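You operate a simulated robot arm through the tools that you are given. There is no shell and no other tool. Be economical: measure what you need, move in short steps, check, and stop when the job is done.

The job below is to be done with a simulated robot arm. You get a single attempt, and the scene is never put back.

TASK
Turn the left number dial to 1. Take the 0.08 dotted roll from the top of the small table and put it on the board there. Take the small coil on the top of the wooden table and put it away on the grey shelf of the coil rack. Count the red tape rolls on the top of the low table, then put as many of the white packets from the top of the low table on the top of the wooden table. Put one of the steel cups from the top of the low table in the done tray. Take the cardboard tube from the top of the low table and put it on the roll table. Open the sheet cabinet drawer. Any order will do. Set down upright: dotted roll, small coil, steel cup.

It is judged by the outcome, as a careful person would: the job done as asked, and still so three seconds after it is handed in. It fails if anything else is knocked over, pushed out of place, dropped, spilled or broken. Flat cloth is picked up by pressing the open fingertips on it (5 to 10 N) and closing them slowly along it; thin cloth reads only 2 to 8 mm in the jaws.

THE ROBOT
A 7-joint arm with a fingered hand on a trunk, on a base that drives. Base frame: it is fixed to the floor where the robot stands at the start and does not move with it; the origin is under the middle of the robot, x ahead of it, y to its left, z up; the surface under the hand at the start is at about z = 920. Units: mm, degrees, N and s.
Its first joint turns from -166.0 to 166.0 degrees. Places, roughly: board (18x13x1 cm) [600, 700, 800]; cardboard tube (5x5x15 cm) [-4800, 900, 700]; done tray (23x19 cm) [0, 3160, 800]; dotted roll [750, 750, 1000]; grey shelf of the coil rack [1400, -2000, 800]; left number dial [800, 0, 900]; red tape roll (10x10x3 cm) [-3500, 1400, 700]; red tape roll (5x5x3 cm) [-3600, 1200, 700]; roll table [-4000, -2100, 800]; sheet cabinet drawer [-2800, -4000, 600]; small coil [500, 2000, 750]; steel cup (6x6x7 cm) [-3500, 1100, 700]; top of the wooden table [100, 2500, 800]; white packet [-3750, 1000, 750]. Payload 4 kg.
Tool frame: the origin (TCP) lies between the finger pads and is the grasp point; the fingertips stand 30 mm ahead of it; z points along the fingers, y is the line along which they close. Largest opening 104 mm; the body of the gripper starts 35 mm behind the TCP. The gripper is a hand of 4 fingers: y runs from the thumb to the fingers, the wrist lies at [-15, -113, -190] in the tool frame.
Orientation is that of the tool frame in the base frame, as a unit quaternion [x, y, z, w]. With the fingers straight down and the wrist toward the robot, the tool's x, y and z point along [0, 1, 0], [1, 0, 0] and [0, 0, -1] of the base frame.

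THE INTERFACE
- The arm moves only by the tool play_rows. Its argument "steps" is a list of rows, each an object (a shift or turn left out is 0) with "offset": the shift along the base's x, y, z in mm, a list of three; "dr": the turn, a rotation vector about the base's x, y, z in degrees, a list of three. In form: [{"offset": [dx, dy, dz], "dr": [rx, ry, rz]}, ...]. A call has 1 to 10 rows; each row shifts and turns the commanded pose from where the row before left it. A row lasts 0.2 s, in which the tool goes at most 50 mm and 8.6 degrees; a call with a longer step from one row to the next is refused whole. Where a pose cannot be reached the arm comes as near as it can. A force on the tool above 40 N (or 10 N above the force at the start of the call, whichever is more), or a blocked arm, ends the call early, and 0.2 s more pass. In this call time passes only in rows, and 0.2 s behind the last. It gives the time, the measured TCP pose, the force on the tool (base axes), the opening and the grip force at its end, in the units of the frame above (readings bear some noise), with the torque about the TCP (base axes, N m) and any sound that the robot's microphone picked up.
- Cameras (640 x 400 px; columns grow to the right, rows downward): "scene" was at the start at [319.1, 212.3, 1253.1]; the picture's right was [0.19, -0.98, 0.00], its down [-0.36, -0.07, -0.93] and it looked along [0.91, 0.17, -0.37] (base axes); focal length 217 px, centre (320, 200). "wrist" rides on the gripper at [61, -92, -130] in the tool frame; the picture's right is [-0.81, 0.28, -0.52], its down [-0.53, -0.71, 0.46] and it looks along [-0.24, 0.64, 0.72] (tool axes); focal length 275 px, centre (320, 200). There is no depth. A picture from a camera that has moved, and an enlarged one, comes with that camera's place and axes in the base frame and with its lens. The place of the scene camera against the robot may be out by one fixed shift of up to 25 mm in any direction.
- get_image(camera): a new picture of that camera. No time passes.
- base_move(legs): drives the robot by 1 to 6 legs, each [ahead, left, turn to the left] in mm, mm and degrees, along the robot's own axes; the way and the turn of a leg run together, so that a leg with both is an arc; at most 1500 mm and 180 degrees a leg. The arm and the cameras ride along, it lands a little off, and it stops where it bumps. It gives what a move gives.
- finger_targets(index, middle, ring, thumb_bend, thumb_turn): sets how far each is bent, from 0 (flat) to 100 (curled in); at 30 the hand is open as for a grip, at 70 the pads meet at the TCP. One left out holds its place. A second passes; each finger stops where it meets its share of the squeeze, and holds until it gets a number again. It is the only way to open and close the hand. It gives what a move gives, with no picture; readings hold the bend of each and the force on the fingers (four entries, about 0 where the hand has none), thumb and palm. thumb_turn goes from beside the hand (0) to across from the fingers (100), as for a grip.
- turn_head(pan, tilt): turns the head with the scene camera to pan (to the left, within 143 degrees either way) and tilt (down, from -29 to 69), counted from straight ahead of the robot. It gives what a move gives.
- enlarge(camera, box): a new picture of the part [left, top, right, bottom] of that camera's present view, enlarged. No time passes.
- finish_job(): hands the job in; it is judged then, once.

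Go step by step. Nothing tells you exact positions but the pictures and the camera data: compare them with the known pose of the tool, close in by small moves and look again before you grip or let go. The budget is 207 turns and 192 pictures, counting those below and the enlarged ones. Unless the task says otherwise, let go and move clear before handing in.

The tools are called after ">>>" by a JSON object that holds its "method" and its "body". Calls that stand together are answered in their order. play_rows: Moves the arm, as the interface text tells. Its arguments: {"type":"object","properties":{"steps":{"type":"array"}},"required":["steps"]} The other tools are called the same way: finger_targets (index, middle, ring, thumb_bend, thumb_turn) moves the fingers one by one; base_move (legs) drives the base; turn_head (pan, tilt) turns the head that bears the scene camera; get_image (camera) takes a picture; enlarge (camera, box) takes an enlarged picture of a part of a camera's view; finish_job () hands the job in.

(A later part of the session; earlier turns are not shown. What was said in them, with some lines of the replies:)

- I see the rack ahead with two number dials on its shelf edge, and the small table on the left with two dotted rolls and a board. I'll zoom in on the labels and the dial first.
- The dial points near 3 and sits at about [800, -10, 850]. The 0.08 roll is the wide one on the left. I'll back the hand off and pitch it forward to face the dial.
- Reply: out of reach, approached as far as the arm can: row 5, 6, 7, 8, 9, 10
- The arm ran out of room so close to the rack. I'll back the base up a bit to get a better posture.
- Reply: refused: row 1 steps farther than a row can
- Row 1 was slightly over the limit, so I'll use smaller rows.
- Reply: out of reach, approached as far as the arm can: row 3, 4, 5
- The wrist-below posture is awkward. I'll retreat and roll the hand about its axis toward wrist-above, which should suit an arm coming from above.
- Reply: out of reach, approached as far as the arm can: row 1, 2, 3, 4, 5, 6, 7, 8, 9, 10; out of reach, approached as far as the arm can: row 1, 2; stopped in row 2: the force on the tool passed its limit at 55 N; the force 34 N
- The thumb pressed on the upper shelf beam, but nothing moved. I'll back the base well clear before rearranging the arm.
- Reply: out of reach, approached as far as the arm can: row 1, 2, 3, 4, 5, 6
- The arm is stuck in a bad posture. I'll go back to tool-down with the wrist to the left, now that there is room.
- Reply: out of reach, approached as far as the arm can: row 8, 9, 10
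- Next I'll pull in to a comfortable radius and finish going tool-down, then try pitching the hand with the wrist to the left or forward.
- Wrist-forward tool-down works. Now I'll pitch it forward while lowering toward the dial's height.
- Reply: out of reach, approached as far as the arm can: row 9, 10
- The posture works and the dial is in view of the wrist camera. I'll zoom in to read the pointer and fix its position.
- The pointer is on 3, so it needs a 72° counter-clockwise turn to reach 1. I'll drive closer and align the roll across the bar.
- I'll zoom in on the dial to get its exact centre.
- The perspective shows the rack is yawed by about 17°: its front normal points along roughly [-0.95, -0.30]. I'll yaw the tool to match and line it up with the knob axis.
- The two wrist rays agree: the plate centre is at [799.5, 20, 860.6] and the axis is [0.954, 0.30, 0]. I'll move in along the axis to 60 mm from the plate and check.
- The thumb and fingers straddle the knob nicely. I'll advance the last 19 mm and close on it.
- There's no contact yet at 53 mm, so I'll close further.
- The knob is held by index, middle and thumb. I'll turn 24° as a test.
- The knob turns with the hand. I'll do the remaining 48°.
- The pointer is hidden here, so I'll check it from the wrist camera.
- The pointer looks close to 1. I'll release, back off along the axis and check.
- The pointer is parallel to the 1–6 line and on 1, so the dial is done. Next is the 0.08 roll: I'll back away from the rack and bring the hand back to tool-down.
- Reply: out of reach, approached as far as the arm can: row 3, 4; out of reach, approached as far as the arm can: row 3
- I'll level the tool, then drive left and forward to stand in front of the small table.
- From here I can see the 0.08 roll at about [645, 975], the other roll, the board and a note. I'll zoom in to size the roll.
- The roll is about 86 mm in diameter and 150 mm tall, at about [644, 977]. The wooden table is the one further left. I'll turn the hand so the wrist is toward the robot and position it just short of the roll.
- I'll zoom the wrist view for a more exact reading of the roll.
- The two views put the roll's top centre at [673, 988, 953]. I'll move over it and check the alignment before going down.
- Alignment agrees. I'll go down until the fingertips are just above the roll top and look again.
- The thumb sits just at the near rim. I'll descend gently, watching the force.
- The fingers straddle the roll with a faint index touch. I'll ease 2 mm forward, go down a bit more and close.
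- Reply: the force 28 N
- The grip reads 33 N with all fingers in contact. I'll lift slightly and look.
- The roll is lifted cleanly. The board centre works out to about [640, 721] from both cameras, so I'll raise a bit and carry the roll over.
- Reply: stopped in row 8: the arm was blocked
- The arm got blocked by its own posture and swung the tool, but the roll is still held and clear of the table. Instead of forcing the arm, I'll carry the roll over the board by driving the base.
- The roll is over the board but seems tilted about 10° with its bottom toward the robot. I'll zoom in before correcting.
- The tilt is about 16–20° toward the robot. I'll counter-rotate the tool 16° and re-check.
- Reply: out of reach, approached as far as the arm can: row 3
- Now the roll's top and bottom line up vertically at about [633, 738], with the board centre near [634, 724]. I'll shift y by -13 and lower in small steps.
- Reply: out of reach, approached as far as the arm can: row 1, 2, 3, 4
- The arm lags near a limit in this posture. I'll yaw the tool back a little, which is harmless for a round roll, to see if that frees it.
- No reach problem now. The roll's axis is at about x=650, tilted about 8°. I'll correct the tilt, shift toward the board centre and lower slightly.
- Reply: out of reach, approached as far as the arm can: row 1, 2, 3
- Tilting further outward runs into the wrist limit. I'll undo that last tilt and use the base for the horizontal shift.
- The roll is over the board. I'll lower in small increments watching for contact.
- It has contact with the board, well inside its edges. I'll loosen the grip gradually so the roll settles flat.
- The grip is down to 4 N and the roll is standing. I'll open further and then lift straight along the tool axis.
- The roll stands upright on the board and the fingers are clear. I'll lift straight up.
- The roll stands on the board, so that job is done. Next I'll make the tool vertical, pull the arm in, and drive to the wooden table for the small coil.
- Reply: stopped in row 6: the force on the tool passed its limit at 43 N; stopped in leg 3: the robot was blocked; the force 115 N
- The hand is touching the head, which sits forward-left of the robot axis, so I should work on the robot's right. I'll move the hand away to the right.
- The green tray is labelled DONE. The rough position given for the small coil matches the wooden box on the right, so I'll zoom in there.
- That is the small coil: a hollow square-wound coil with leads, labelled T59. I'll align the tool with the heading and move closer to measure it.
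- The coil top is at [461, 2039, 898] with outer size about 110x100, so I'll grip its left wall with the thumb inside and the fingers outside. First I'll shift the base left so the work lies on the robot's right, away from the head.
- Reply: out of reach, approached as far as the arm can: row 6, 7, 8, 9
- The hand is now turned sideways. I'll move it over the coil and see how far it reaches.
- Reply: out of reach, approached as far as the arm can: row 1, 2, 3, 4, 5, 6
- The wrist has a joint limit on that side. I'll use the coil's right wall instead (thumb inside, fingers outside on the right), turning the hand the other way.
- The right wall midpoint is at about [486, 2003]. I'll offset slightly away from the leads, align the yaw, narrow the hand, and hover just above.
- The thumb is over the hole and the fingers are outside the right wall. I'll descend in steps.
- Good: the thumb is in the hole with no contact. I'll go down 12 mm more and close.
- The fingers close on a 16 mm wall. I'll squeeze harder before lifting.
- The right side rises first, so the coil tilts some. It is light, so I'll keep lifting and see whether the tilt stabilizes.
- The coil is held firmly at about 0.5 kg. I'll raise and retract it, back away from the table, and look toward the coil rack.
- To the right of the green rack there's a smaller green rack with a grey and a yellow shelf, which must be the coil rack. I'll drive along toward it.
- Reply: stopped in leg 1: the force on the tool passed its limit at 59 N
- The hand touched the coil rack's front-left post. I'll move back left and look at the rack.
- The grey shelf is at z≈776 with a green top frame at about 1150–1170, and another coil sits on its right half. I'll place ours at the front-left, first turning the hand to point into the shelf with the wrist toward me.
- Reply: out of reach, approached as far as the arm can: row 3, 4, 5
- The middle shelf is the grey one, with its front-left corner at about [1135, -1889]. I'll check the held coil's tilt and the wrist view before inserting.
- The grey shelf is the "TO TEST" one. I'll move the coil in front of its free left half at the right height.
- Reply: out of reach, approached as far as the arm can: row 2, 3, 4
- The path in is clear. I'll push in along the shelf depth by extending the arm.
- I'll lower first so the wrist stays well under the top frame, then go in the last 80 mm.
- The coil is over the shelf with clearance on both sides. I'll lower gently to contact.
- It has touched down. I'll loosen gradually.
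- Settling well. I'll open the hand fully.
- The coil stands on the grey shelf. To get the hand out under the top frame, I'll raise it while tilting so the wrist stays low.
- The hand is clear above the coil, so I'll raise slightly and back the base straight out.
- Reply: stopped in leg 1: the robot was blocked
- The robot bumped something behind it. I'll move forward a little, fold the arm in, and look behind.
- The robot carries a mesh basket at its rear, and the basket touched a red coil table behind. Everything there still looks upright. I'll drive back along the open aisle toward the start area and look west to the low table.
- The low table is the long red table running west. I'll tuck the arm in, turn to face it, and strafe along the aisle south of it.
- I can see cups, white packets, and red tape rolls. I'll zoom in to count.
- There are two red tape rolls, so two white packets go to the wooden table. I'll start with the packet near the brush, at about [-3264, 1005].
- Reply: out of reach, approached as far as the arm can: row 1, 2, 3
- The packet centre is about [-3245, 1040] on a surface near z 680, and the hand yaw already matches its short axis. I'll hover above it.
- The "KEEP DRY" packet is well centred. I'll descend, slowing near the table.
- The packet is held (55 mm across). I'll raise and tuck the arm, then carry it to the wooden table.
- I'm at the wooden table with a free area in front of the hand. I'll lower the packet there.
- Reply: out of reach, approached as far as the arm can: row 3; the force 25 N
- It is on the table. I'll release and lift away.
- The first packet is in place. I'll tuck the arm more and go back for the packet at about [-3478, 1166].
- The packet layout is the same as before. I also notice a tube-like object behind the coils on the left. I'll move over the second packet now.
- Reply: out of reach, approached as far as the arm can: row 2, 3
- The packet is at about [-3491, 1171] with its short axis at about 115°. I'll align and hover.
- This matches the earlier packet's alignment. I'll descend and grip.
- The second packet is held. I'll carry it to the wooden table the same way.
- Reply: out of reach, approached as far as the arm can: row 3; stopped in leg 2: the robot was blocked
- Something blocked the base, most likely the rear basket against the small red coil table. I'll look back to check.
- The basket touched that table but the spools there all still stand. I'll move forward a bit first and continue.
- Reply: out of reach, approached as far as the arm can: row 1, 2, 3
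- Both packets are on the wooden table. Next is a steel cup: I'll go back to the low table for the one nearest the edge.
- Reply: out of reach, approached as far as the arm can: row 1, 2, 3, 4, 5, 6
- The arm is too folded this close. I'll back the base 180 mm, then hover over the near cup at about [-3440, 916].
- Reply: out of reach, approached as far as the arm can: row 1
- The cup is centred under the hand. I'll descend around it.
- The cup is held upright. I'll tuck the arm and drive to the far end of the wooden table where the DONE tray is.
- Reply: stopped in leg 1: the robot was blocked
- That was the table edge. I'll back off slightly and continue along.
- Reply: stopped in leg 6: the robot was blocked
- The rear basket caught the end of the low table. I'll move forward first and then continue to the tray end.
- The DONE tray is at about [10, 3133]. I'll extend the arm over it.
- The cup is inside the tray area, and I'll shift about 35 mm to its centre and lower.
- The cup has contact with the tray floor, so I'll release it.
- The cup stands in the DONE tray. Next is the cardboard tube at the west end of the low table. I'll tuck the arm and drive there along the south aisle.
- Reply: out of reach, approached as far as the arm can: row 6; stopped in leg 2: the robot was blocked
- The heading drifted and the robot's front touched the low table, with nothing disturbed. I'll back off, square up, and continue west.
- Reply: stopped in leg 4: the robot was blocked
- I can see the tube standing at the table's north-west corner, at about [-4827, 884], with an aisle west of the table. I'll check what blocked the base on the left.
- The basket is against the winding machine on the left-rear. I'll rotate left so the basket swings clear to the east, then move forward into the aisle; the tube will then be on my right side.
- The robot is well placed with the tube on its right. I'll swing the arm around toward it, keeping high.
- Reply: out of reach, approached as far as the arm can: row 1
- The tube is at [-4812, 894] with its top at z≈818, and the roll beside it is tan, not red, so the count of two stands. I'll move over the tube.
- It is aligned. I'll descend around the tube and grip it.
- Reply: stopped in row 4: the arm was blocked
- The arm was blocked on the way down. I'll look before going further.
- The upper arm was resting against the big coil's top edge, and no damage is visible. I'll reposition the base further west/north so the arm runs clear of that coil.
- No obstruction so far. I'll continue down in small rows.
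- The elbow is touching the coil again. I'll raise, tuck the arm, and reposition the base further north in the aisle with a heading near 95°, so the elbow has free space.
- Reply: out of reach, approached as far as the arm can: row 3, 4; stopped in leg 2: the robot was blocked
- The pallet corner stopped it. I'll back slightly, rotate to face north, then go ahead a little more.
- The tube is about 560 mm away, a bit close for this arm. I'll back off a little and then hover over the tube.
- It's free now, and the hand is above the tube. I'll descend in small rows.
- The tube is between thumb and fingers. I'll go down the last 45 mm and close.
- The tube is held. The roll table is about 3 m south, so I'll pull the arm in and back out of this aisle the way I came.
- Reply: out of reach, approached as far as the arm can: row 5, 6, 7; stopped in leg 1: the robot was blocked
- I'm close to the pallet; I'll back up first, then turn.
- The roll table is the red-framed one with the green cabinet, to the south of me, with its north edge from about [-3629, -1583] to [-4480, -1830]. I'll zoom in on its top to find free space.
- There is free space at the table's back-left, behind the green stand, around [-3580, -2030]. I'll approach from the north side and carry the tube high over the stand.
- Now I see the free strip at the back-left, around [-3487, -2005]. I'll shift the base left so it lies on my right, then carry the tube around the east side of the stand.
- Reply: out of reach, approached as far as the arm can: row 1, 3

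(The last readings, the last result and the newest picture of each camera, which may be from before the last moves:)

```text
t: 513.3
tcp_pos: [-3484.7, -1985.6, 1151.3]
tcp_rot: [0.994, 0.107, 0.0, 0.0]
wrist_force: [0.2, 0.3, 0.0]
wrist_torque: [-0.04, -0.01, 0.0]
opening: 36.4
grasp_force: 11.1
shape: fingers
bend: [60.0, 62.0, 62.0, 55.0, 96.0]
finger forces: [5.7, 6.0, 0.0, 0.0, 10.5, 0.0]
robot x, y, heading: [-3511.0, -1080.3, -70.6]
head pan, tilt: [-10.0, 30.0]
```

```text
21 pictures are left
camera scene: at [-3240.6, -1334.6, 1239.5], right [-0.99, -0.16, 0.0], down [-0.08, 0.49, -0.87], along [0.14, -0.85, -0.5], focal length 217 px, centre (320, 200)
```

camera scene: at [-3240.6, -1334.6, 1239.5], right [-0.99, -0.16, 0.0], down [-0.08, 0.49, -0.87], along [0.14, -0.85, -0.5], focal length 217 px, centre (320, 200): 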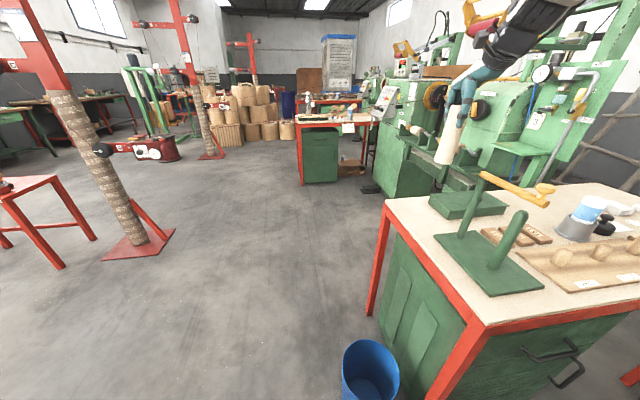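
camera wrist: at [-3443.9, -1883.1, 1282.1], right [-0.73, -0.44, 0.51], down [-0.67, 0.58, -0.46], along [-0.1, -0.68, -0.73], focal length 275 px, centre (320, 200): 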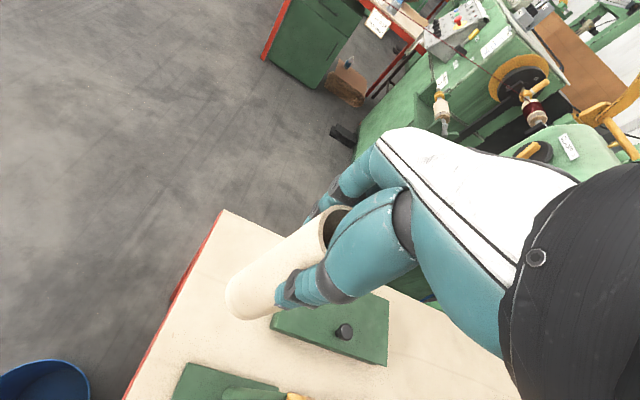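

The tube is over the free strip. I'll lower it.

>>> {"method": "play_rows", "body": {"steps": [{"offset": [-2, -12, -40]}, {"offset": [-2, -12, -40]}, {"offset": [0, 0, -40]}, {"offset": [0, 0, -40]}, {"offset": [0, 0, -25]}]}}

>>> {"method": "get_image", "body": {"camera": "wrist"}}

```text
t: 514.5
tcp_pos: [-3488.0, -2007.3, 966.0]
tcp_rot: [0.994, 0.107, 0.001, -0.001]
wrist_force: [0.1, 0.3, 0.4]
wrist_torque: [-0.03, 0.04, 0.02]
opening: 35.9
grasp_force: 11.2
shape: fingers
bend: [60.0, 62.0, 62.0, 55.0, 96.0]
finger forces: [5.7, 6.1, 0.0, 0.0, 10.4, 0.0]
robot x, y, heading: [-3512.5, -1077.7, -70.6]
head pan, tilt: [-10.0, 30.0]
```

```text
20 pictures are left
camera wrist: at [-3446.5, -1905.4, 1097.5], right [-0.73, -0.44, 0.52], down [-0.67, 0.58, -0.46], along [-0.1, -0.68, -0.73], focal length 275 px, centre (320, 200)
```

wrist: 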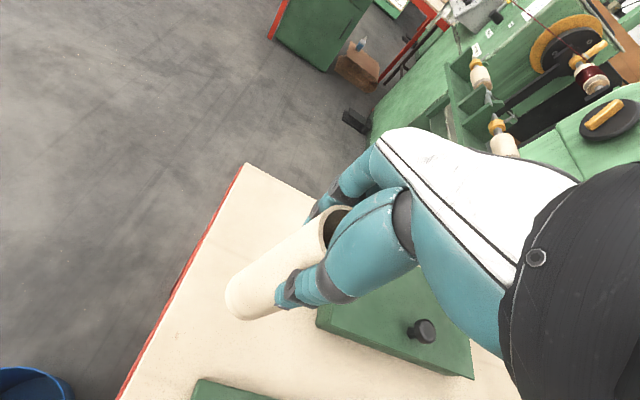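

>>> {"method": "play_rows", "body": {"steps": [{"offset": [3, 0, -12]}, {"offset": [0, 0, -10]}, {"offset": [0, 0, -6]}]}}

>>> {"method": "play_rows", "body": {"steps": [{"offset": [0, 0, -5]}, {"offset": [0, 0, -4]}]}}

```text
t: 515.3
tcp_pos: [-3485.6, -2007.4, 938.5]
tcp_rot: [0.994, 0.107, 0.001, -0.002]
wrist_force: [-0.1, 0.6, -0.6]
wrist_torque: [0.0, 0.04, 0.02]
opening: 36.2
grasp_force: 11.0
shape: fingers
bend: [60.0, 62.0, 62.0, 55.0, 96.0]
finger forces: [5.7, 6.1, 0.0, 0.0, 10.2, 0.0]
robot x, y, heading: [-3510.5, -1079.3, -70.9]
head pan, tilt: [-10.0, 30.0]
```

```text
t: 515.9
tcp_pos: [-3485.0, -2005.2, 927.5]
tcp_rot: [0.994, 0.107, 0.001, -0.001]
wrist_force: [0.0, -0.2, -0.5]
wrist_torque: [-0.01, 0.01, 0.02]
opening: 36.0
grasp_force: 11.2
shape: fingers
bend: [60.0, 62.0, 62.0, 55.0, 96.0]
finger forces: [5.8, 6.1, 0.0, 0.0, 10.3, 0.0]
robot x, y, heading: [-3511.2, -1080.0, -70.8]
head pan, tilt: [-10.0, 30.0]
```

>>> {"method": "play_rows", "body": {"steps": [{"offset": [0, 0, -4]}, {"offset": [0, 0, -4]}]}}

>>> {"method": "play_rows", "body": {"steps": [{"offset": [0, 0, -4]}, {"offset": [0, 0, -3]}]}}

```text
t: 516.5
tcp_pos: [-3484.2, -2007.0, 921.2]
tcp_rot: [0.994, 0.108, 0.002, 0.0]
wrist_force: [0.0, -0.3, -0.3]
wrist_torque: [-0.01, 0.01, -0.01]
opening: 36.0
grasp_force: 10.7
shape: fingers
bend: [60.0, 62.0, 62.0, 55.0, 96.0]
finger forces: [5.7, 6.1, 0.0, 0.1, 10.4, 0.1]
robot x, y, heading: [-3509.7, -1081.1, -70.7]
head pan, tilt: [-10.0, 30.0]
```

```text
t: 517.1
tcp_pos: [-3485.8, -2007.8, 914.8]
tcp_rot: [0.994, 0.108, 0.001, -0.001]
wrist_force: [-0.3, -0.1, 1.2]
wrist_torque: [0.0, 0.0, -0.01]
opening: 36.0
grasp_force: 11.1
shape: fingers
bend: [60.0, 62.0, 62.0, 55.0, 96.0]
finger forces: [5.8, 6.1, 0.0, 0.0, 10.6, 0.1]
robot x, y, heading: [-3515.4, -1081.6, -70.7]
head pan, tilt: [-10.0, 30.0]
```

>>> {"method": "play_rows", "body": {"steps": [{"offset": [0, 0, -3]}, {"offset": [0, 0, -2]}]}}

>>> {"method": "get_image", "body": {"camera": "scene"}}

```text
t: 517.7
tcp_pos: [-3484.4, -2007.9, 912.0]
tcp_rot: [0.994, 0.107, 0.001, 0.001]
wrist_force: [3.0, 1.5, 21.0]
wrist_torque: [0.01, -0.07, -0.02]
opening: 36.1
grasp_force: 13.4
shape: fingers
bend: [61.0, 62.0, 62.0, 55.0, 95.0]
finger forces: [6.5, 6.9, 0.0, 0.1, 13.7, 0.0]
robot x, y, heading: [-3513.9, -1082.6, -70.8]
head pan, tilt: [-10.0, 30.0]
```

```text
19 pictures are left
camera scene: at [-3240.4, -1334.3, 1239.6], right [-0.99, -0.16, 0.0], down [-0.08, 0.49, -0.87], along [0.14, -0.85, -0.5], focal length 217 px, centre (320, 200)
```

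scene: 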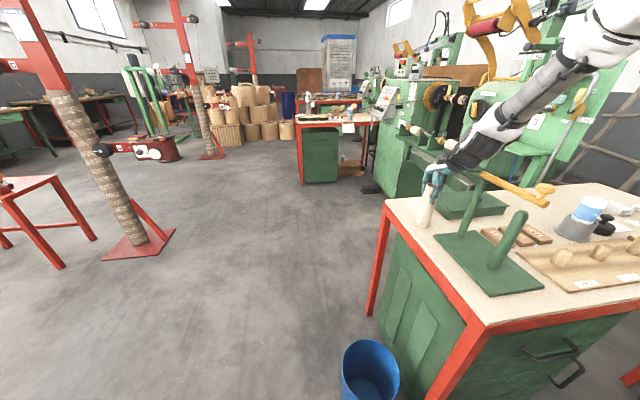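

The tube stands on the table. I'll release and lift straight up.

>>> {"method": "finger_targets", "body": {"index": 46, "middle": 46, "ring": 46, "thumb_bend": 44}}

>>> {"method": "play_rows", "body": {"steps": [{"offset": [0, 0, 15]}, {"offset": [0, 0, 35]}, {"offset": [0, 0, 45]}, {"offset": [0, 0, 45]}, {"offset": [0, 0, 45]}, {"offset": [0, 30, 30]}, {"offset": [0, 40, 10]}, {"offset": [0, 45, 0]}, {"offset": [0, 45, 0]}, {"offset": [0, 45, 0]}]}}

>>> {"method": "enlarge", "body": {"camera": "scene", "box": [260, 60, 520, 260]}}

```text
t: 518.7
tcp_pos: [-3484.2, -2007.3, 909.8]
tcp_rot: [0.994, 0.108, 0.001, -0.001]
wrist_force: [0.1, 0.2, -0.1]
wrist_torque: [0.01, -0.01, 0.0]
opening: 64.6
grasp_force: 0.1
shape: fingers
bend: [46.0, 46.0, 46.0, 44.0, 97.0]
finger forces: [0.1, 0.1, 0.0, 0.0, 0.0, 0.0]
robot x, y, heading: [-3510.2, -1080.4, -70.5]
head pan, tilt: [-10.0, 30.0]
```

```text
t: 520.9
tcp_pos: [-3483.3, -1805.9, 1134.6]
tcp_rot: [0.994, 0.107, 0.0, -0.001]
wrist_force: [-0.6, -0.4, -0.2]
wrist_torque: [0.02, 0.0, -0.01]
opening: 64.9
grasp_force: 0.1
shape: fingers
bend: [46.0, 46.0, 46.0, 44.0, 97.0]
finger forces: [0.1, 0.1, 0.0, 0.0, 0.1, 0.0]
robot x, y, heading: [-3509.8, -1083.3, -70.6]
head pan, tilt: [-10.0, 30.0]
```

```text
2.00 times, centred on (390, 160) of scene
camera zoom: at [-3240.6, -1335.6, 1239.4], right [-0.99, -0.16, 0.0], down [-0.08, 0.49, -0.87], along [0.14, -0.85, -0.5], focal length 434 px, centre (180, 280)
```

zoom: 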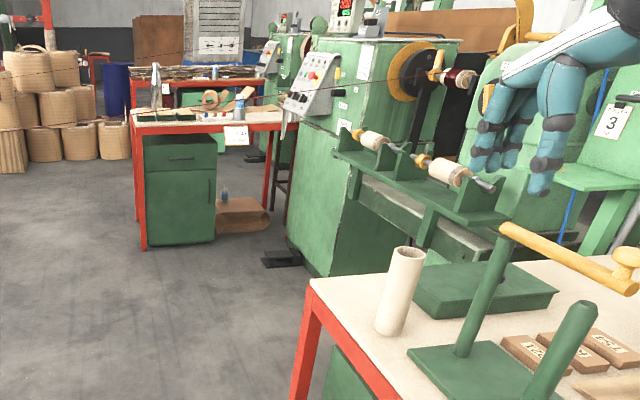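

The tube stands on the roll table. Last is the sheet cabinet drawer at about [-2820, -3900]. I need to pass between the blue bin and the drums pallet, so I'll look at that gap first.

>>> {"method": "turn_head", "body": {"pan": 45, "tilt": 30}}

>>> {"method": "get_image", "body": {"camera": "scene"}}

```text
t: 522.1
tcp_pos: [-3483.3, -1805.7, 1135.7]
tcp_rot: [0.994, 0.107, 0.0, -0.001]
wrist_force: [-0.4, 1.1, 0.4]
wrist_torque: [0.02, 0.0, -0.02]
opening: 64.5
grasp_force: 0.1
shape: fingers
bend: [46.0, 46.0, 46.0, 44.0, 97.0]
finger forces: [0.0, 0.0, 0.1, 0.0, 0.0, 0.0]
robot x, y, heading: [-3508.0, -1078.6, -70.8]
head pan, tilt: [45.0, 30.0]
```

```text
17 pictures are left
camera scene: at [-3173.7, -1285.1, 1239.4], right [-0.44, -0.9, 0.0], down [-0.45, 0.22, -0.87], along [0.78, -0.38, -0.5], focal length 217 px, centre (320, 200)
```

scene: 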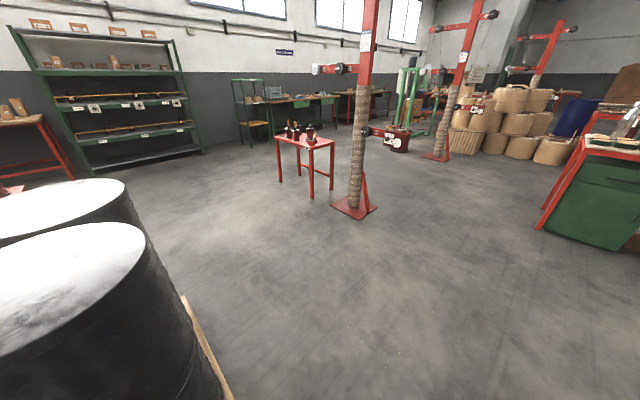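

That gap is only about 0.7 m, too tight beside the bin. I'll take the longer open route: back to the north aisle, east, then south around the drums.

>>> {"method": "play_rows", "body": {"steps": [{"offset": [-15, 43, 0]}, {"offset": [-15, 43, 0]}, {"offset": [-15, 43, 0]}, {"offset": [-15, 43, 0]}]}}

>>> {"method": "base_move", "body": {"legs": [[-900, 0, 0], [0, 0, 175], [360, 0, 0], [0, -1330, 0]]}}

```text
t: 523.1
tcp_pos: [-3547.6, -1629.9, 1133.8]
tcp_rot: [0.994, 0.107, 0.002, -0.002]
wrist_force: [0.0, 0.4, -0.3]
wrist_torque: [0.02, 0.02, -0.01]
opening: 64.8
grasp_force: 0.0
shape: fingers
bend: [46.0, 46.0, 46.0, 44.0, 97.0]
finger forces: [0.0, 0.0, 0.1, 0.1, 0.0, 0.0]
robot x, y, heading: [-3513.8, -1078.4, -70.6]
head pan, tilt: [45.0, 30.0]
```

```text
t: 542.9
tcp_pos: [-2389.2, 811.0, 1134.5]
tcp_rot: [0.002, 1.0, -0.001, -0.001]
wrist_force: [0.3, 0.0, 0.2]
wrist_torque: [-0.01, -0.03, -0.02]
opening: 64.8
grasp_force: 0.2
shape: fingers
bend: [46.0, 46.0, 46.0, 44.0, 97.0]
finger forces: [0.0, 0.0, 0.0, 0.0, 0.0, 0.0]
robot x, y, heading: [-2542.6, 278.4, 96.9]
head pan, tilt: [45.0, 30.0]
```

>>> {"method": "base_move", "body": {"legs": [[190, 0, 5], [0, -1000, 0], [60, 0, 0], [0, -800, 0]]}}

```text
t: 553.8
tcp_pos: [-681.8, 1410.1, 1134.1]
tcp_rot: [-0.03, 1.0, -0.001, -0.001]
wrist_force: [-0.1, -0.8, 0.9]
wrist_torque: [-0.06, -0.01, 0.01]
opening: 64.9
grasp_force: 0.0
shape: fingers
bend: [46.0, 46.0, 46.0, 44.0, 97.0]
finger forces: [0.0, 0.0, 0.0, 0.0, 0.1, 0.0]
robot x, y, heading: [-802.3, 872.7, 100.5]
head pan, tilt: [45.0, 30.0]
```

>>> {"method": "base_move", "body": {"legs": [[0, 0, -80], [0, -1450, 0], [0, 0, -165], [1000, 0, 0], [900, 0, 0], [0, 0, 25]]}}

>>> {"method": "turn_head", "body": {"pan": 0, "tilt": 18}}

>>> {"method": "get_image", "body": {"camera": "scene"}}

```text
t: 581.5
tcp_pos: [-2370.2, -1678.4, 1133.7]
tcp_rot: [0.931, -0.365, 0.001, -0.001]
wrist_force: [-0.4, -0.5, 0.7]
wrist_torque: [-0.02, -0.02, -0.02]
opening: 64.9
grasp_force: 0.1
shape: fingers
bend: [46.0, 46.0, 46.0, 44.0, 97.0]
finger forces: [0.1, 0.0, 0.0, 0.0, 0.0, 0.0]
robot x, y, heading: [-1897.6, -1394.9, -125.7]
head pan, tilt: [45.0, 30.0]
```

```text
t: 582.6
tcp_pos: [-2370.4, -1677.7, 1133.7]
tcp_rot: [0.931, -0.365, 0.001, 0.0]
wrist_force: [-0.3, -0.4, 0.8]
wrist_torque: [0.02, 0.05, 0.01]
opening: 64.7
grasp_force: 0.1
shape: fingers
bend: [46.0, 46.0, 46.0, 44.0, 97.0]
finger forces: [0.1, 0.0, 0.0, 0.0, 0.0, 0.1]
robot x, y, heading: [-1898.3, -1394.7, -126.1]
head pan, tilt: [0.0, 18.0]
```

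```text
16 pictures are left
camera scene: at [-1943.5, -1785.7, 1258.7], right [-0.81, 0.58, 0.0], down [0.18, 0.25, -0.95], along [-0.56, -0.77, -0.31], focal length 217 px, centre (320, 200)
```

scene: 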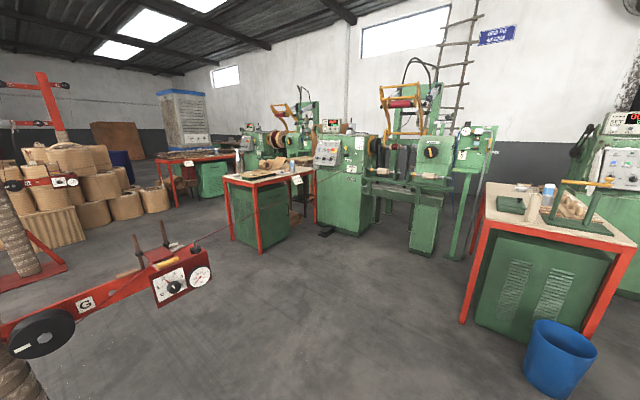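

I see the sheet cabinet table ahead, plus an overhead-pole arm I should keep clear of on the left. I'll drive around it to a spot in front of the cabinet's drawer.

>>> {"method": "base_move", "body": {"legs": [[862, -242, 0], [0, 0, 52], [800, -560, 0]]}}

>>> {"method": "turn_head", "body": {"pan": -8, "tilt": 32}}

>>> {"method": "get_image", "body": {"camera": "scene"}}

```text
t: 594.4
tcp_pos: [-3031.0, -3416.1, 1133.4]
tcp_rot: [0.998, 0.058, 0.001, -0.002]
wrist_force: [-0.9, 0.5, -0.8]
wrist_torque: [-0.02, 0.01, -0.02]
opening: 64.7
grasp_force: 0.1
shape: fingers
bend: [46.0, 46.0, 46.0, 44.0, 97.0]
finger forces: [0.0, 0.0, 0.0, 0.0, 0.0, 0.0]
robot x, y, heading: [-2940.1, -2872.0, -76.2]
head pan, tilt: [0.0, 18.0]
```

```text
t: 595.1
tcp_pos: [-3031.8, -3414.8, 1133.4]
tcp_rot: [0.998, 0.058, 0.001, -0.002]
wrist_force: [-0.3, 0.2, -0.9]
wrist_torque: [-0.03, -0.01, 0.02]
opening: 64.6
grasp_force: 0.2
shape: fingers
bend: [46.0, 46.0, 46.0, 44.0, 97.0]
finger forces: [0.0, 0.1, 0.0, 0.0, 0.0, 0.0]
robot x, y, heading: [-2939.1, -2875.5, -76.2]
head pan, tilt: [-8.0, 32.0]
```

```text
15 pictures are left
camera scene: at [-2693.0, -3152.0, 1236.4], right [-1.0, -0.1, 0.0], down [-0.05, 0.53, -0.85], along [0.08, -0.84, -0.53], focal length 217 px, centre (320, 200)
```

scene: 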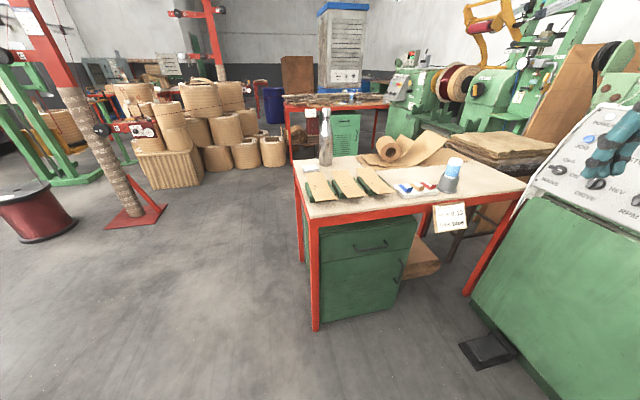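

The drawer and its handle are visible at about [-2843, -3848, 575]. I'll back off from the machine panel, then turn the hand to the wrist-forward pose and pitch it toward the drawer as I did for the dial.

>>> {"method": "base_move", "body": {"legs": [[-250, 60, 0]]}}

>>> {"method": "play_rows", "body": {"steps": [{"offset": [7, -8, 0], "dr": [0, 0, -8.45]}, {"offset": [7, -8, 0], "dr": [0, 0, -8.45]}, {"offset": [7, -8, 0], "dr": [0, 0, -8.45]}, {"offset": [7, -8, 0], "dr": [0, 0, -8.45]}, {"offset": [7, -8, 0], "dr": [0, 0, -8.45]}, {"offset": [7, -8, 0], "dr": [0, 0, -8.45]}, {"offset": [7, -8, 0], "dr": [0, 0, -8.45]}, {"offset": [7, -8, 0], "dr": [0, 0, -8.45]}, {"offset": [7, -8, 0], "dr": [0, 0, -8.45]}, {"offset": [7, -8, 0], "dr": [0, 0, -8.45]}]}}

>>> {"method": "play_rows", "body": {"steps": [{"offset": [7, -8, 0], "dr": [0, 0, -8.45]}, {"offset": [7, -8, 0], "dr": [0, 0, -8.45]}, {"offset": [7, -8, 0], "dr": [0, 0, -8.45]}, {"offset": [7, -8, 0], "dr": [0, 0, -8.45]}, {"offset": [7, -8, 0], "dr": [0, 0, -8.45]}, {"offset": [7, -8, 0], "dr": [0, 0, -8.45]}, {"offset": [7, -8, 0], "dr": [0, 0, -8.45]}, {"offset": [7, -8, 0], "dr": [0, 0, -8.45]}, {"offset": [7, -8, 0], "dr": [0, 0, -8.45]}, {"offset": [7, -8, 0], "dr": [0, 0, -8.45]}]}}

```text
t: 597.0
tcp_pos: [-3027.5, -3158.9, 1133.0]
tcp_rot: [0.998, 0.06, 0.001, 0.0]
wrist_force: [0.9, -0.5, -0.9]
wrist_torque: [0.0, -0.01, 0.02]
opening: 64.7
grasp_force: 0.1
shape: fingers
bend: [46.0, 46.0, 46.0, 44.0, 97.0]
finger forces: [0.0, 0.0, 0.0, 0.0, 0.0, 0.0]
robot x, y, heading: [-2939.4, -2612.1, -76.1]
head pan, tilt: [-8.0, 32.0]
```

```text
t: 599.2
tcp_pos: [-2956.2, -3238.2, 1134.1]
tcp_rot: [0.779, -0.627, 0.001, 0.0]
wrist_force: [-0.1, -0.3, 0.1]
wrist_torque: [-0.01, -0.02, -0.01]
opening: 64.9
grasp_force: 0.0
shape: fingers
bend: [46.0, 46.0, 46.0, 44.0, 97.0]
finger forces: [0.0, 0.0, 0.1, 0.0, 0.1, 0.0]
robot x, y, heading: [-2938.1, -2612.1, -76.0]
head pan, tilt: [-8.0, 32.0]
```

```text
t: 601.4
tcp_pos: [-2886.2, -3320.0, 1134.4]
tcp_rot: [-0.154, 0.988, 0.0, -0.001]
wrist_force: [0.2, -0.2, -0.2]
wrist_torque: [0.02, 0.01, -0.01]
opening: 64.7
grasp_force: 0.0
shape: fingers
bend: [46.0, 46.0, 46.0, 44.0, 97.0]
finger forces: [0.0, 0.1, 0.0, 0.0, 0.0, 0.0]
robot x, y, heading: [-2940.0, -2616.1, -76.5]
head pan, tilt: [-8.0, 32.0]
```

Orientation is exact. Now I'll pitch the hand toward the drawer while lowering.

>>> {"method": "play_rows", "body": {"steps": [{"offset": [0, 0, -28], "dr": [-8.0, -2.55, 0]}, {"offset": [0, 0, -28], "dr": [-8.0, -2.55, 0]}, {"offset": [0, 0, -28], "dr": [-8.0, -2.55, 0]}, {"offset": [0, 0, -28], "dr": [-8.0, -2.55, 0]}, {"offset": [0, 0, -28], "dr": [-8.0, -2.55, 0]}, {"offset": [0, 0, -28], "dr": [-8.0, -2.55, 0]}, {"offset": [0, 0, -28], "dr": [-8.0, -2.55, 0]}, {"offset": [0, 0, -28], "dr": [-8.0, -2.55, 0]}, {"offset": [0, 0, -28], "dr": [-8.0, -2.55, 0]}, {"offset": [0, 0, -28], "dr": [-8.0, -2.55, 0]}]}}

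>>> {"method": "play_rows", "body": {"steps": [{"offset": [0, 0, -30], "dr": [-4, -1.3, 0]}, {"offset": [0, 0, -40]}, {"offset": [0, 0, -40]}, {"offset": [0, 0, -40]}, {"offset": [0, 0, -40]}, {"offset": [0, 0, -40]}]}}

>>> {"method": "get_image", "body": {"camera": "wrist"}}

```text
t: 603.6
tcp_pos: [-2875.1, -3375.1, 853.0]
tcp_rot: [-0.115, 0.733, -0.663, 0.101]
wrist_force: [-0.4, 0.1, 1.2]
wrist_torque: [-0.03, -0.01, 0.03]
opening: 64.9
grasp_force: 0.1
shape: fingers
bend: [46.0, 46.0, 46.0, 44.0, 97.0]
finger forces: [0.0, 0.1, 0.0, 0.0, 0.1, 0.0]
out of reach, approached as far as the arm can: row 8, 9, 10
robot x, y, heading: [-2936.2, -2615.5, -76.3]
head pan, tilt: [-8.0, 32.0]
```

```text
t: 605.0
tcp_pos: [-2922.4, -3434.0, 704.1]
tcp_rot: [-0.113, 0.716, -0.68, 0.112]
wrist_force: [0.2, 0.7, -0.7]
wrist_torque: [-0.02, -0.01, -0.01]
opening: 64.8
grasp_force: 0.0
shape: fingers
bend: [46.0, 46.0, 46.0, 44.0, 97.0]
finger forces: [0.0, 0.1, 0.0, 0.1, 0.1, 0.2]
out of reach, approached as far as the arm can: row 3, 4, 5, 6
robot x, y, heading: [-2939.0, -2615.9, -76.3]
head pan, tilt: [-8.0, 32.0]
```

```text
14 pictures are left
camera wrist: at [-3018.3, -3335.5, 802.7], right [0.6, 0.76, -0.24], down [0.66, -0.3, 0.69], along [0.45, -0.58, -0.68], focal length 275 px, centre (320, 200)
```

wrist: 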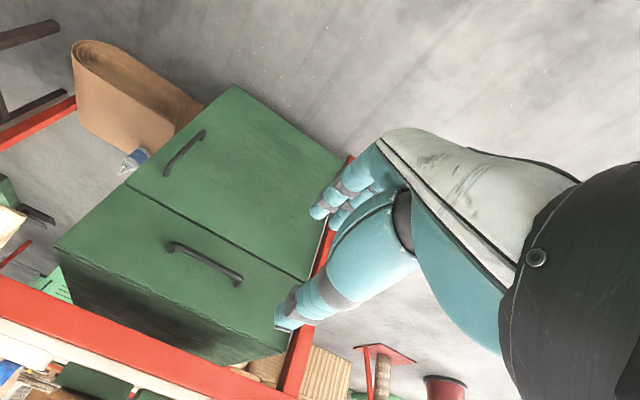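

Both cameras agree that the handle is at [-2839, -3831, 587], and the tool is horizontal and facing the drawer. I'll align sideways and lower toward the handle's height.

>>> {"method": "play_rows", "body": {"steps": [{"offset": [20, 20, -25]}, {"offset": [20, 25, -25]}, {"offset": [20, 25, -25]}, {"offset": [10, 20, -25]}]}}

```text
t: 606.0
tcp_pos: [-2946.6, -3418.8, 681.8]
tcp_rot: [-0.114, 0.716, -0.679, 0.116]
wrist_force: [-0.5, 0.0, -0.5]
wrist_torque: [-0.03, -0.01, 0.01]
opening: 64.9
grasp_force: 0.0
shape: fingers
bend: [46.0, 46.0, 46.0, 44.0, 97.0]
finger forces: [0.0, 0.0, 0.1, 0.0, 0.0, 0.0]
out of reach, approached as far as the arm can: row 1, 2, 3, 4
robot x, y, heading: [-2935.9, -2616.4, -76.0]
head pan, tilt: [-8.0, 32.0]
```

The horizontal pose is at its limit this low. A hand pitched about 50° keeps the wrist higher, so I'll rotate back 40° and re-check reach.

>>> {"method": "play_rows", "body": {"steps": [{"offset": [10, 0, 0], "dr": [7.6, 2.4, 0]}, {"offset": [15, 0, -5], "dr": [7.6, 2.4, 0]}, {"offset": [15, 0, -5], "dr": [7.6, 2.4, 0]}, {"offset": [15, 0, -5], "dr": [7.6, 2.4, 0]}, {"offset": [15, 0, -5], "dr": [7.6, 2.4, 0]}, {"offset": [10, 0, -20]}, {"offset": [0, 0, -30]}, {"offset": [0, 0, -30]}]}}

```text
t: 607.8
tcp_pos: [-2868.3, -3417.9, 582.4]
tcp_rot: [-0.14, 0.901, -0.405, 0.062]
wrist_force: [0.5, -1.1, -0.2]
wrist_torque: [-0.02, 0.0, -0.01]
opening: 64.9
grasp_force: 0.0
shape: fingers
bend: [46.0, 46.0, 46.0, 44.0, 97.0]
finger forces: [0.1, 0.1, 0.0, 0.1, 0.0, 0.0]
robot x, y, heading: [-2940.3, -2617.3, -76.2]
head pan, tilt: [-8.0, 32.0]
```

This pose reaches handle height. I'll raise to a hover height, partly close the hand, and drive forward to just in front of the handle.

>>> {"method": "play_rows", "body": {"steps": [{"offset": [0, 0, 40]}, {"offset": [0, 0, 38]}]}}

>>> {"method": "base_move", "body": {"legs": [[310, -70, 0]]}}

>>> {"method": "get_image", "body": {"camera": "wrist"}}

```text
t: 608.4
tcp_pos: [-2867.2, -3416.5, 659.9]
tcp_rot: [-0.14, 0.901, -0.405, 0.062]
wrist_force: [-0.2, 0.1, 0.4]
wrist_torque: [-0.03, 0.03, 0.01]
opening: 65.0
grasp_force: 0.0
shape: fingers
bend: [46.0, 46.0, 46.0, 44.0, 97.0]
finger forces: [0.0, 0.0, 0.0, 0.0, 0.0, 0.0]
robot x, y, heading: [-2940.2, -2615.4, -76.0]
head pan, tilt: [-8.0, 32.0]
```

```text
t: 610.5
tcp_pos: [-2870.0, -3733.6, 659.7]
tcp_rot: [-0.137, 0.902, -0.405, 0.061]
wrist_force: [-0.1, -0.3, 0.5]
wrist_torque: [0.0, -0.02, 0.04]
opening: 65.1
grasp_force: 0.0
shape: fingers
bend: [46.0, 46.0, 46.0, 44.0, 97.0]
finger forces: [0.1, 0.0, 0.1, 0.0, 0.1, 0.0]
robot x, y, heading: [-2935.1, -2929.4, -76.8]
head pan, tilt: [-8.0, 32.0]
```

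```text
13 pictures are left
camera wrist: at [-2936.8, -3717.5, 815.4], right [0.61, 0.78, 0.14], down [0.75, -0.62, 0.23], along [0.27, -0.04, -0.96], focal length 275 px, centre (320, 200)
```

wrist: 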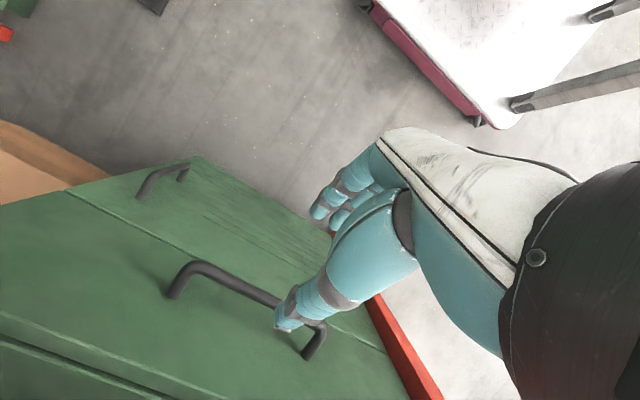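

I have a clear view: the handle bar stands out about 32 mm and the thumb will go behind it from above. I'll advance along the tool axis in small rows.

>>> {"method": "finger_targets", "body": {"index": 44, "middle": 44, "ring": 44, "thumb_bend": 50}}

>>> {"method": "play_rows", "body": {"steps": [{"offset": [7, -20, -15]}, {"offset": [7, -20, -15]}, {"offset": [6, -18, -13]}]}}

>>> {"method": "get_image", "body": {"camera": "wrist"}}

```text
t: 611.5
tcp_pos: [-2868.7, -3733.5, 659.0]
tcp_rot: [-0.137, 0.902, -0.405, 0.061]
wrist_force: [-0.2, 0.3, 0.4]
wrist_torque: [0.01, -0.02, -0.02]
opening: 60.3
grasp_force: 0.1
shape: fingers
bend: [44.0, 44.0, 44.0, 50.0, 97.0]
finger forces: [0.1, 0.0, 0.0, 0.1, 0.0, 0.0]
robot x, y, heading: [-2933.1, -2935.0, -76.7]
head pan, tilt: [-8.0, 32.0]
```

```text
t: 612.3
tcp_pos: [-2846.9, -3791.3, 614.4]
tcp_rot: [-0.137, 0.902, -0.406, 0.061]
wrist_force: [0.5, 1.4, -0.4]
wrist_torque: [0.02, -0.04, 0.03]
opening: 59.8
grasp_force: 0.0
shape: fingers
bend: [44.0, 44.0, 44.0, 50.0, 97.0]
finger forces: [0.0, 0.1, 0.0, 0.1, 0.1, 0.0]
robot x, y, heading: [-2931.6, -2930.9, -76.3]
head pan, tilt: [-8.0, 32.0]
```

```text
12 pictures are left
camera wrist: at [-2914.9, -3774.8, 770.3], right [0.61, 0.78, 0.14], down [0.75, -0.62, 0.23], along [0.26, -0.04, -0.96], focal length 275 px, centre (320, 200)
```

wrist: 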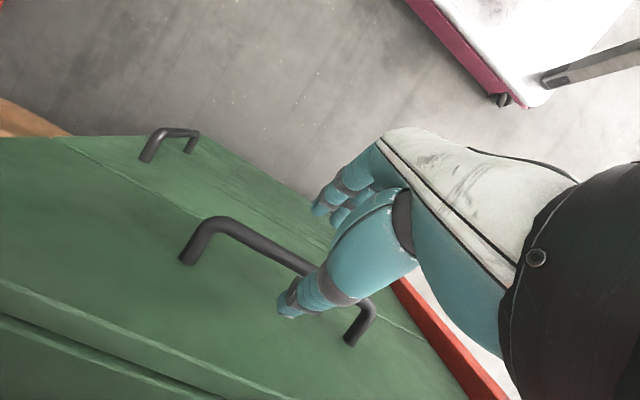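

The thumb is going over the bar into the gap. I'll move the last bit and close.

>>> {"method": "play_rows", "body": {"steps": [{"offset": [3, -11, -12]}, {"offset": [2, -9, -11]}]}}

>>> {"method": "finger_targets", "body": {"index": 72, "middle": 72, "ring": 72, "thumb_bend": 76}}

>>> {"method": "get_image", "body": {"camera": "wrist"}}

```text
t: 612.9
tcp_pos: [-2842.3, -3810.5, 593.2]
tcp_rot: [-0.136, 0.902, -0.406, 0.06]
wrist_force: [-0.8, 5.7, 0.8]
wrist_torque: [-0.09, -0.01, -0.03]
opening: 55.6
grasp_force: 2.9
shape: fingers
bend: [44.0, 44.0, 44.0, 53.0, 98.0]
finger forces: [0.1, 0.0, 0.0, 0.0, 5.6, 0.0]
robot x, y, heading: [-2936.8, -2933.8, -76.6]
head pan, tilt: [-8.0, 32.0]
```

```text
t: 613.9
tcp_pos: [-2841.7, -3811.9, 592.5]
tcp_rot: [-0.136, 0.902, -0.406, 0.06]
wrist_force: [3.3, -1.2, -4.3]
wrist_torque: [0.0, 0.18, 0.09]
opening: 0.1
grasp_force: 7.8
shape: fingers
bend: [71.0, 71.0, 71.0, 72.0, 98.0]
finger forces: [3.6, 2.6, 4.3, 0.0, 6.1, 0.0]
robot x, y, heading: [-2934.6, -2932.6, -76.8]
head pan, tilt: [-8.0, 32.0]
```

```text
11 pictures are left
camera wrist: at [-2909.3, -3795.9, 748.6], right [0.61, 0.78, 0.14], down [0.75, -0.62, 0.23], along [0.27, -0.04, -0.96], focal length 275 px, centre (320, 200)
```

wrist: 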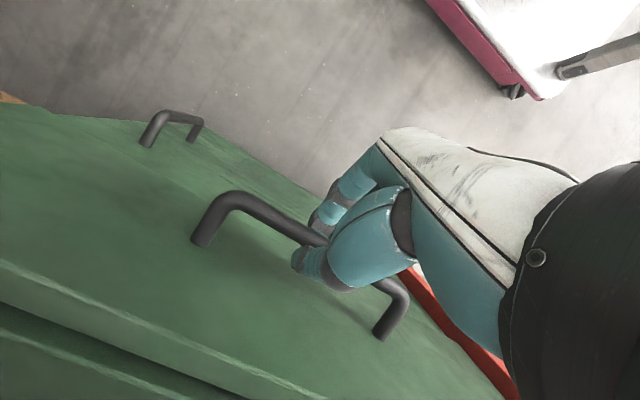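

The fingers and thumb have closed around the bar and caged it. I'll pull gently by driving the base backward.

>>> {"method": "base_move", "body": {"legs": [[-80, 0, 0]]}}

>>> {"method": "get_image", "body": {"camera": "wrist"}}

```text
t: 615.0
tcp_pos: [-2861.5, -3733.3, 593.4]
tcp_rot: [-0.135, 0.902, -0.406, 0.06]
wrist_force: [-3.3, 0.6, -7.8]
wrist_torque: [-0.04, 0.2, 0.01]
opening: 0.0
grasp_force: 4.9
shape: fingers
bend: [71.0, 72.0, 71.0, 73.0, 97.0]
finger forces: [4.1, 1.5, 3.8, 0.0, 0.0, 0.0]
robot x, y, heading: [-2951.5, -2853.1, -76.7]
head pan, tilt: [-8.0, 32.0]
```

```text
10 pictures are left
camera wrist: at [-2929.5, -3717.0, 748.4], right [0.61, 0.78, 0.14], down [0.75, -0.62, 0.23], along [0.27, -0.04, -0.96], focal length 275 px, centre (320, 200)
```

wrist: 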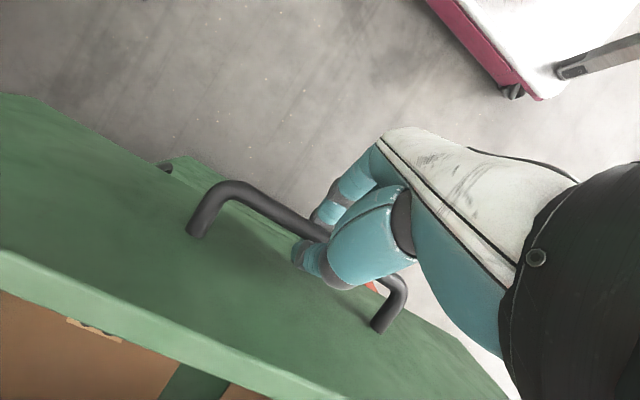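

The drawer is sliding open. I'll pull further along its direction.

>>> {"method": "base_move", "body": {"legs": [[-150, -11, 0]]}}

>>> {"method": "get_image", "body": {"camera": "scene"}}

```text
t: 616.3
tcp_pos: [-2905.3, -3589.7, 592.6]
tcp_rot: [-0.137, 0.902, -0.406, 0.061]
wrist_force: [-2.4, 1.3, -6.8]
wrist_torque: [-0.02, 0.17, 0.03]
opening: 0.0
grasp_force: 2.6
shape: fingers
bend: [71.0, 72.0, 71.0, 74.0, 97.0]
finger forces: [0.4, 1.1, 3.8, 0.0, 0.0, 0.0]
robot x, y, heading: [-2996.0, -2708.2, -76.6]
head pan, tilt: [-8.0, 32.0]
```

```text
9 pictures are left
camera scene: at [-2750.7, -2991.6, 1236.2], right [-1.0, -0.09, 0.0], down [-0.05, 0.53, -0.85], along [0.08, -0.84, -0.53], focal length 217 px, centre (320, 200)
```

scene: 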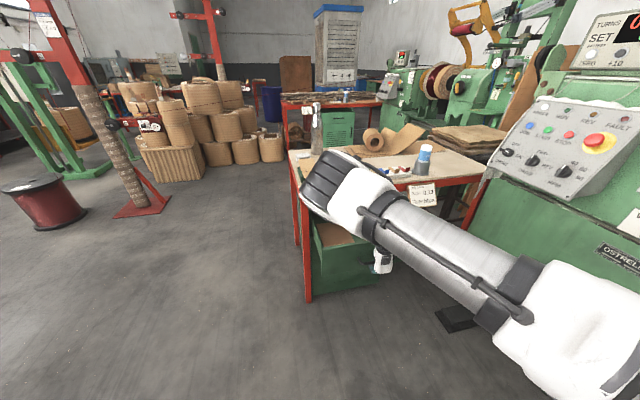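

It's open about 220 mm. I'll pull a bit more, toward its stop.

>>> {"method": "base_move", "body": {"legs": [[-110, -8, 0]]}}

>>> {"method": "get_image", "body": {"camera": "wrist"}}

```text
t: 617.5
tcp_pos: [-2935.5, -3484.4, 593.5]
tcp_rot: [-0.137, 0.901, -0.406, 0.062]
wrist_force: [3.7, -11.1, 4.8]
wrist_torque: [-0.21, -0.02, 0.12]
opening: 8.0
grasp_force: 8.1
shape: fingers
bend: [72.0, 72.0, 72.0, 64.0, 96.0]
finger forces: [0.7, 0.7, 0.2, 0.0, 14.6, 0.0]
robot x, y, heading: [-3027.7, -2603.7, -76.5]
head pan, tilt: [-8.0, 32.0]
```

```text
8 pictures are left
camera wrist: at [-3004.3, -3467.5, 748.9], right [0.6, 0.79, 0.14], down [0.75, -0.62, 0.23], along [0.27, -0.04, -0.96], focal length 275 px, centre (320, 200)
```

wrist: 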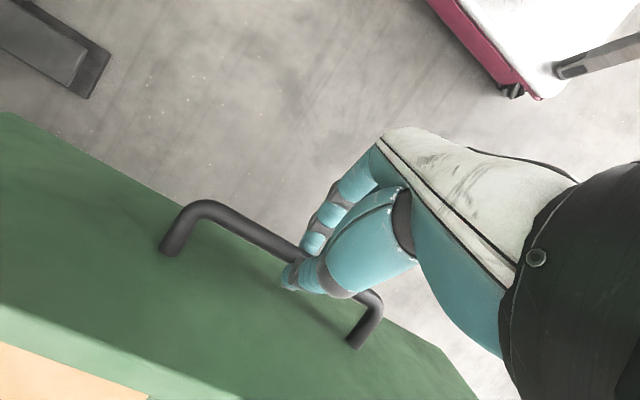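

The drawer is at its stop. I'll ease off, open the hand, and withdraw along the tool axis.

>>> {"method": "play_rows", "body": {"steps": [{"offset": [2, -6, 0]}]}}

>>> {"method": "finger_targets", "body": {"index": 40, "middle": 40, "ring": 40, "thumb_bend": 50}}

>>> {"method": "play_rows", "body": {"steps": [{"offset": [-1, 3, 14]}, {"offset": [-3, 8, 14]}, {"offset": [-5, 15, 15]}]}}

>>> {"method": "get_image", "body": {"camera": "wrist"}}

```text
t: 617.9
tcp_pos: [-2934.9, -3489.5, 593.7]
tcp_rot: [-0.138, 0.901, -0.406, 0.062]
wrist_force: [1.5, -0.8, 6.6]
wrist_torque: [-0.08, -0.03, 0.2]
opening: 7.4
grasp_force: 10.9
shape: fingers
bend: [72.0, 72.0, 72.0, 66.0, 96.0]
finger forces: [2.5, 2.9, 3.0, 0.0, 12.4, 0.1]
robot x, y, heading: [-3028.1, -2604.9, -76.3]
head pan, tilt: [-8.0, 32.0]
```

```text
t: 618.9
tcp_pos: [-2934.5, -3490.0, 593.0]
tcp_rot: [-0.138, 0.901, -0.406, 0.062]
wrist_force: [0.7, -0.7, -0.3]
wrist_torque: [-0.03, 0.01, 0.01]
opening: 64.4
grasp_force: 0.0
shape: fingers
bend: [40.0, 40.0, 40.0, 50.0, 97.0]
finger forces: [0.0, 0.0, 0.1, 0.0, 0.0, 0.1]
robot x, y, heading: [-3025.8, -2605.4, -76.5]
head pan, tilt: [-8.0, 32.0]
```

```text
t: 619.7
tcp_pos: [-2944.0, -3462.7, 636.6]
tcp_rot: [-0.137, 0.902, -0.405, 0.062]
wrist_force: [-1.2, -0.4, 1.0]
wrist_torque: [-0.01, -0.01, -0.02]
opening: 64.9
grasp_force: 0.1
shape: fingers
bend: [40.0, 40.0, 40.0, 50.0, 97.0]
finger forces: [0.0, 0.1, 0.0, 0.1, 0.0, 0.0]
robot x, y, heading: [-3031.2, -2598.6, -76.7]
head pan, tilt: [-8.0, 32.0]
```

```text
7 pictures are left
camera wrist: at [-3012.2, -3447.4, 791.8], right [0.6, 0.79, 0.14], down [0.75, -0.62, 0.23], along [0.27, -0.04, -0.96], focal length 275 px, centre (320, 200)
```

wrist: 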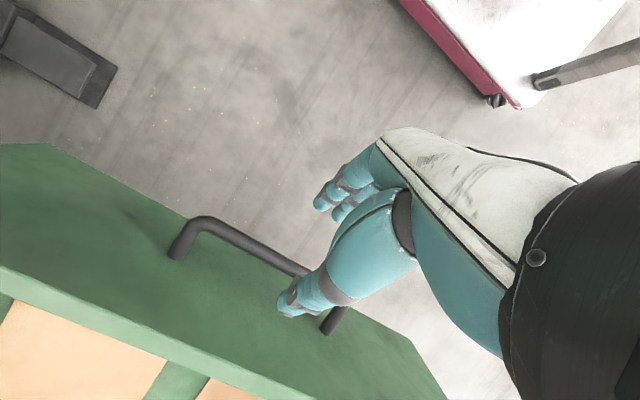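

The hand is free of the handle. I'll back away and take a final look at the drawer.

>>> {"method": "play_rows", "body": {"steps": [{"offset": [-4, 12, 30]}, {"offset": [-6, 20, 30]}, {"offset": [-8, 25, 25]}]}}

>>> {"method": "base_move", "body": {"legs": [[-220, 0, 0]]}}

>>> {"method": "get_image", "body": {"camera": "scene"}}

```text
t: 620.5
tcp_pos: [-2963.0, -3405.3, 719.5]
tcp_rot: [-0.138, 0.901, -0.406, 0.062]
wrist_force: [0.1, 0.1, -0.1]
wrist_torque: [0.0, -0.01, -0.01]
opening: 64.8
grasp_force: 0.1
shape: fingers
bend: [40.0, 40.0, 40.0, 50.0, 97.0]
finger forces: [0.0, 0.0, 0.0, 0.0, 0.0, 0.0]
robot x, y, heading: [-3029.7, -2597.7, -76.6]
head pan, tilt: [-8.0, 32.0]
```

```text
t: 622.2
tcp_pos: [-2918.4, -3273.9, 719.3]
tcp_rot: [-0.17, 0.896, -0.403, 0.076]
wrist_force: [-0.1, 0.7, 0.5]
wrist_torque: [0.0, -0.04, 0.0]
opening: 65.0
grasp_force: 0.0
shape: fingers
bend: [40.0, 40.0, 40.0, 50.0, 97.0]
finger forces: [0.1, 0.1, 0.0, 0.1, 0.0, 0.1]
robot x, y, heading: [-3047.2, -2476.1, -72.4]
head pan, tilt: [-8.0, 32.0]
stopped in leg 1: the robot was blocked; the commanded pose is now the measured one
```

```text
6 pictures are left
camera scene: at [-2777.3, -2739.5, 1236.3], right [-0.99, -0.17, 0.0], down [-0.09, 0.52, -0.85], along [0.14, -0.84, -0.53], focal length 217 px, centre (320, 200)
```

scene: 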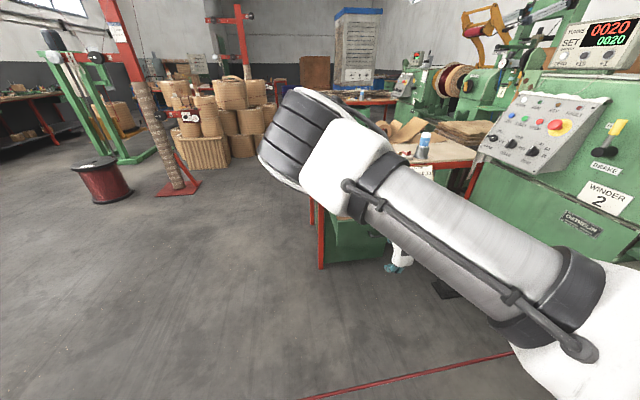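

The rear was blocked, possibly by the roll table corner where the tube stands. I'll move forward a little and look back at it.

>>> {"method": "base_move", "body": {"legs": [[60, 60, 0]]}}

>>> {"method": "turn_head", "body": {"pan": -142, "tilt": 22}}

>>> {"method": "get_image", "body": {"camera": "scene"}}

```text
t: 623.2
tcp_pos: [-2840.3, -3310.2, 719.6]
tcp_rot: [-0.172, 0.895, -0.404, 0.077]
wrist_force: [0.3, -1.2, -0.2]
wrist_torque: [0.0, 0.0, 0.01]
opening: 65.0
grasp_force: 0.0
shape: fingers
bend: [40.0, 40.0, 40.0, 50.0, 97.0]
finger forces: [0.1, 0.0, 0.0, 0.0, 0.0, 0.0]
robot x, y, heading: [-2971.2, -2516.7, -72.5]
head pan, tilt: [-8.0, 32.0]
```

```text
t: 625.4
tcp_pos: [-2838.3, -3310.7, 719.3]
tcp_rot: [-0.172, 0.895, -0.404, 0.078]
wrist_force: [0.1, -0.8, 0.1]
wrist_torque: [0.02, 0.04, -0.03]
opening: 64.9
grasp_force: 0.0
shape: fingers
bend: [40.0, 40.0, 40.0, 50.0, 97.0]
finger forces: [0.0, 0.0, 0.0, 0.1, 0.0, 0.0]
robot x, y, heading: [-2966.1, -2516.8, -72.3]
head pan, tilt: [-142.0, 22.0]
```

```text
5 pictures are left
camera scene: at [-2792.6, -2635.7, 1252.3], right [0.56, 0.83, 0.0], down [0.31, -0.21, -0.93], along [-0.77, 0.52, -0.37], focal length 217 px, centre (320, 200)
```

scene: 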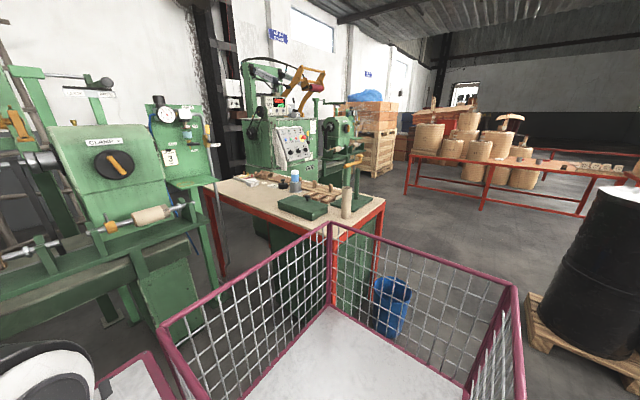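

The tube still stands on the roll table and the bin is upright. The hand is clear of the open drawer, and every part of the job is done, so I'm handing it in.

>>> {"method": "finish_job", "body": {}}

```text
The job is handed in.
```

I've finished and handed in every item, though the base and arm bumped furniture several times along the way.

- **Dial:** the left number dial points to 1.
- **Dotted roll:** the 0.08 roll stands upright on the board.
- **Small coil:** the T59 coil stands upright on the grey shelf of the coil rack.
- **Packets:** I counted two red tape rolls, so two white packets are on the wooden table.
- **Steel cup:** one cup stands upright in the done tray.
- **Cardboard tube:** it stands on the roll table.
- **Drawer:** the sheet cabinet drawer is pulled out to its stop.

The bumps were against the racks, the tables, the pallet of boxes, the winding machine and one large coil. Nothing I looked at afterwards had fallen or visibly shifted, but I did not re-photograph every spot.
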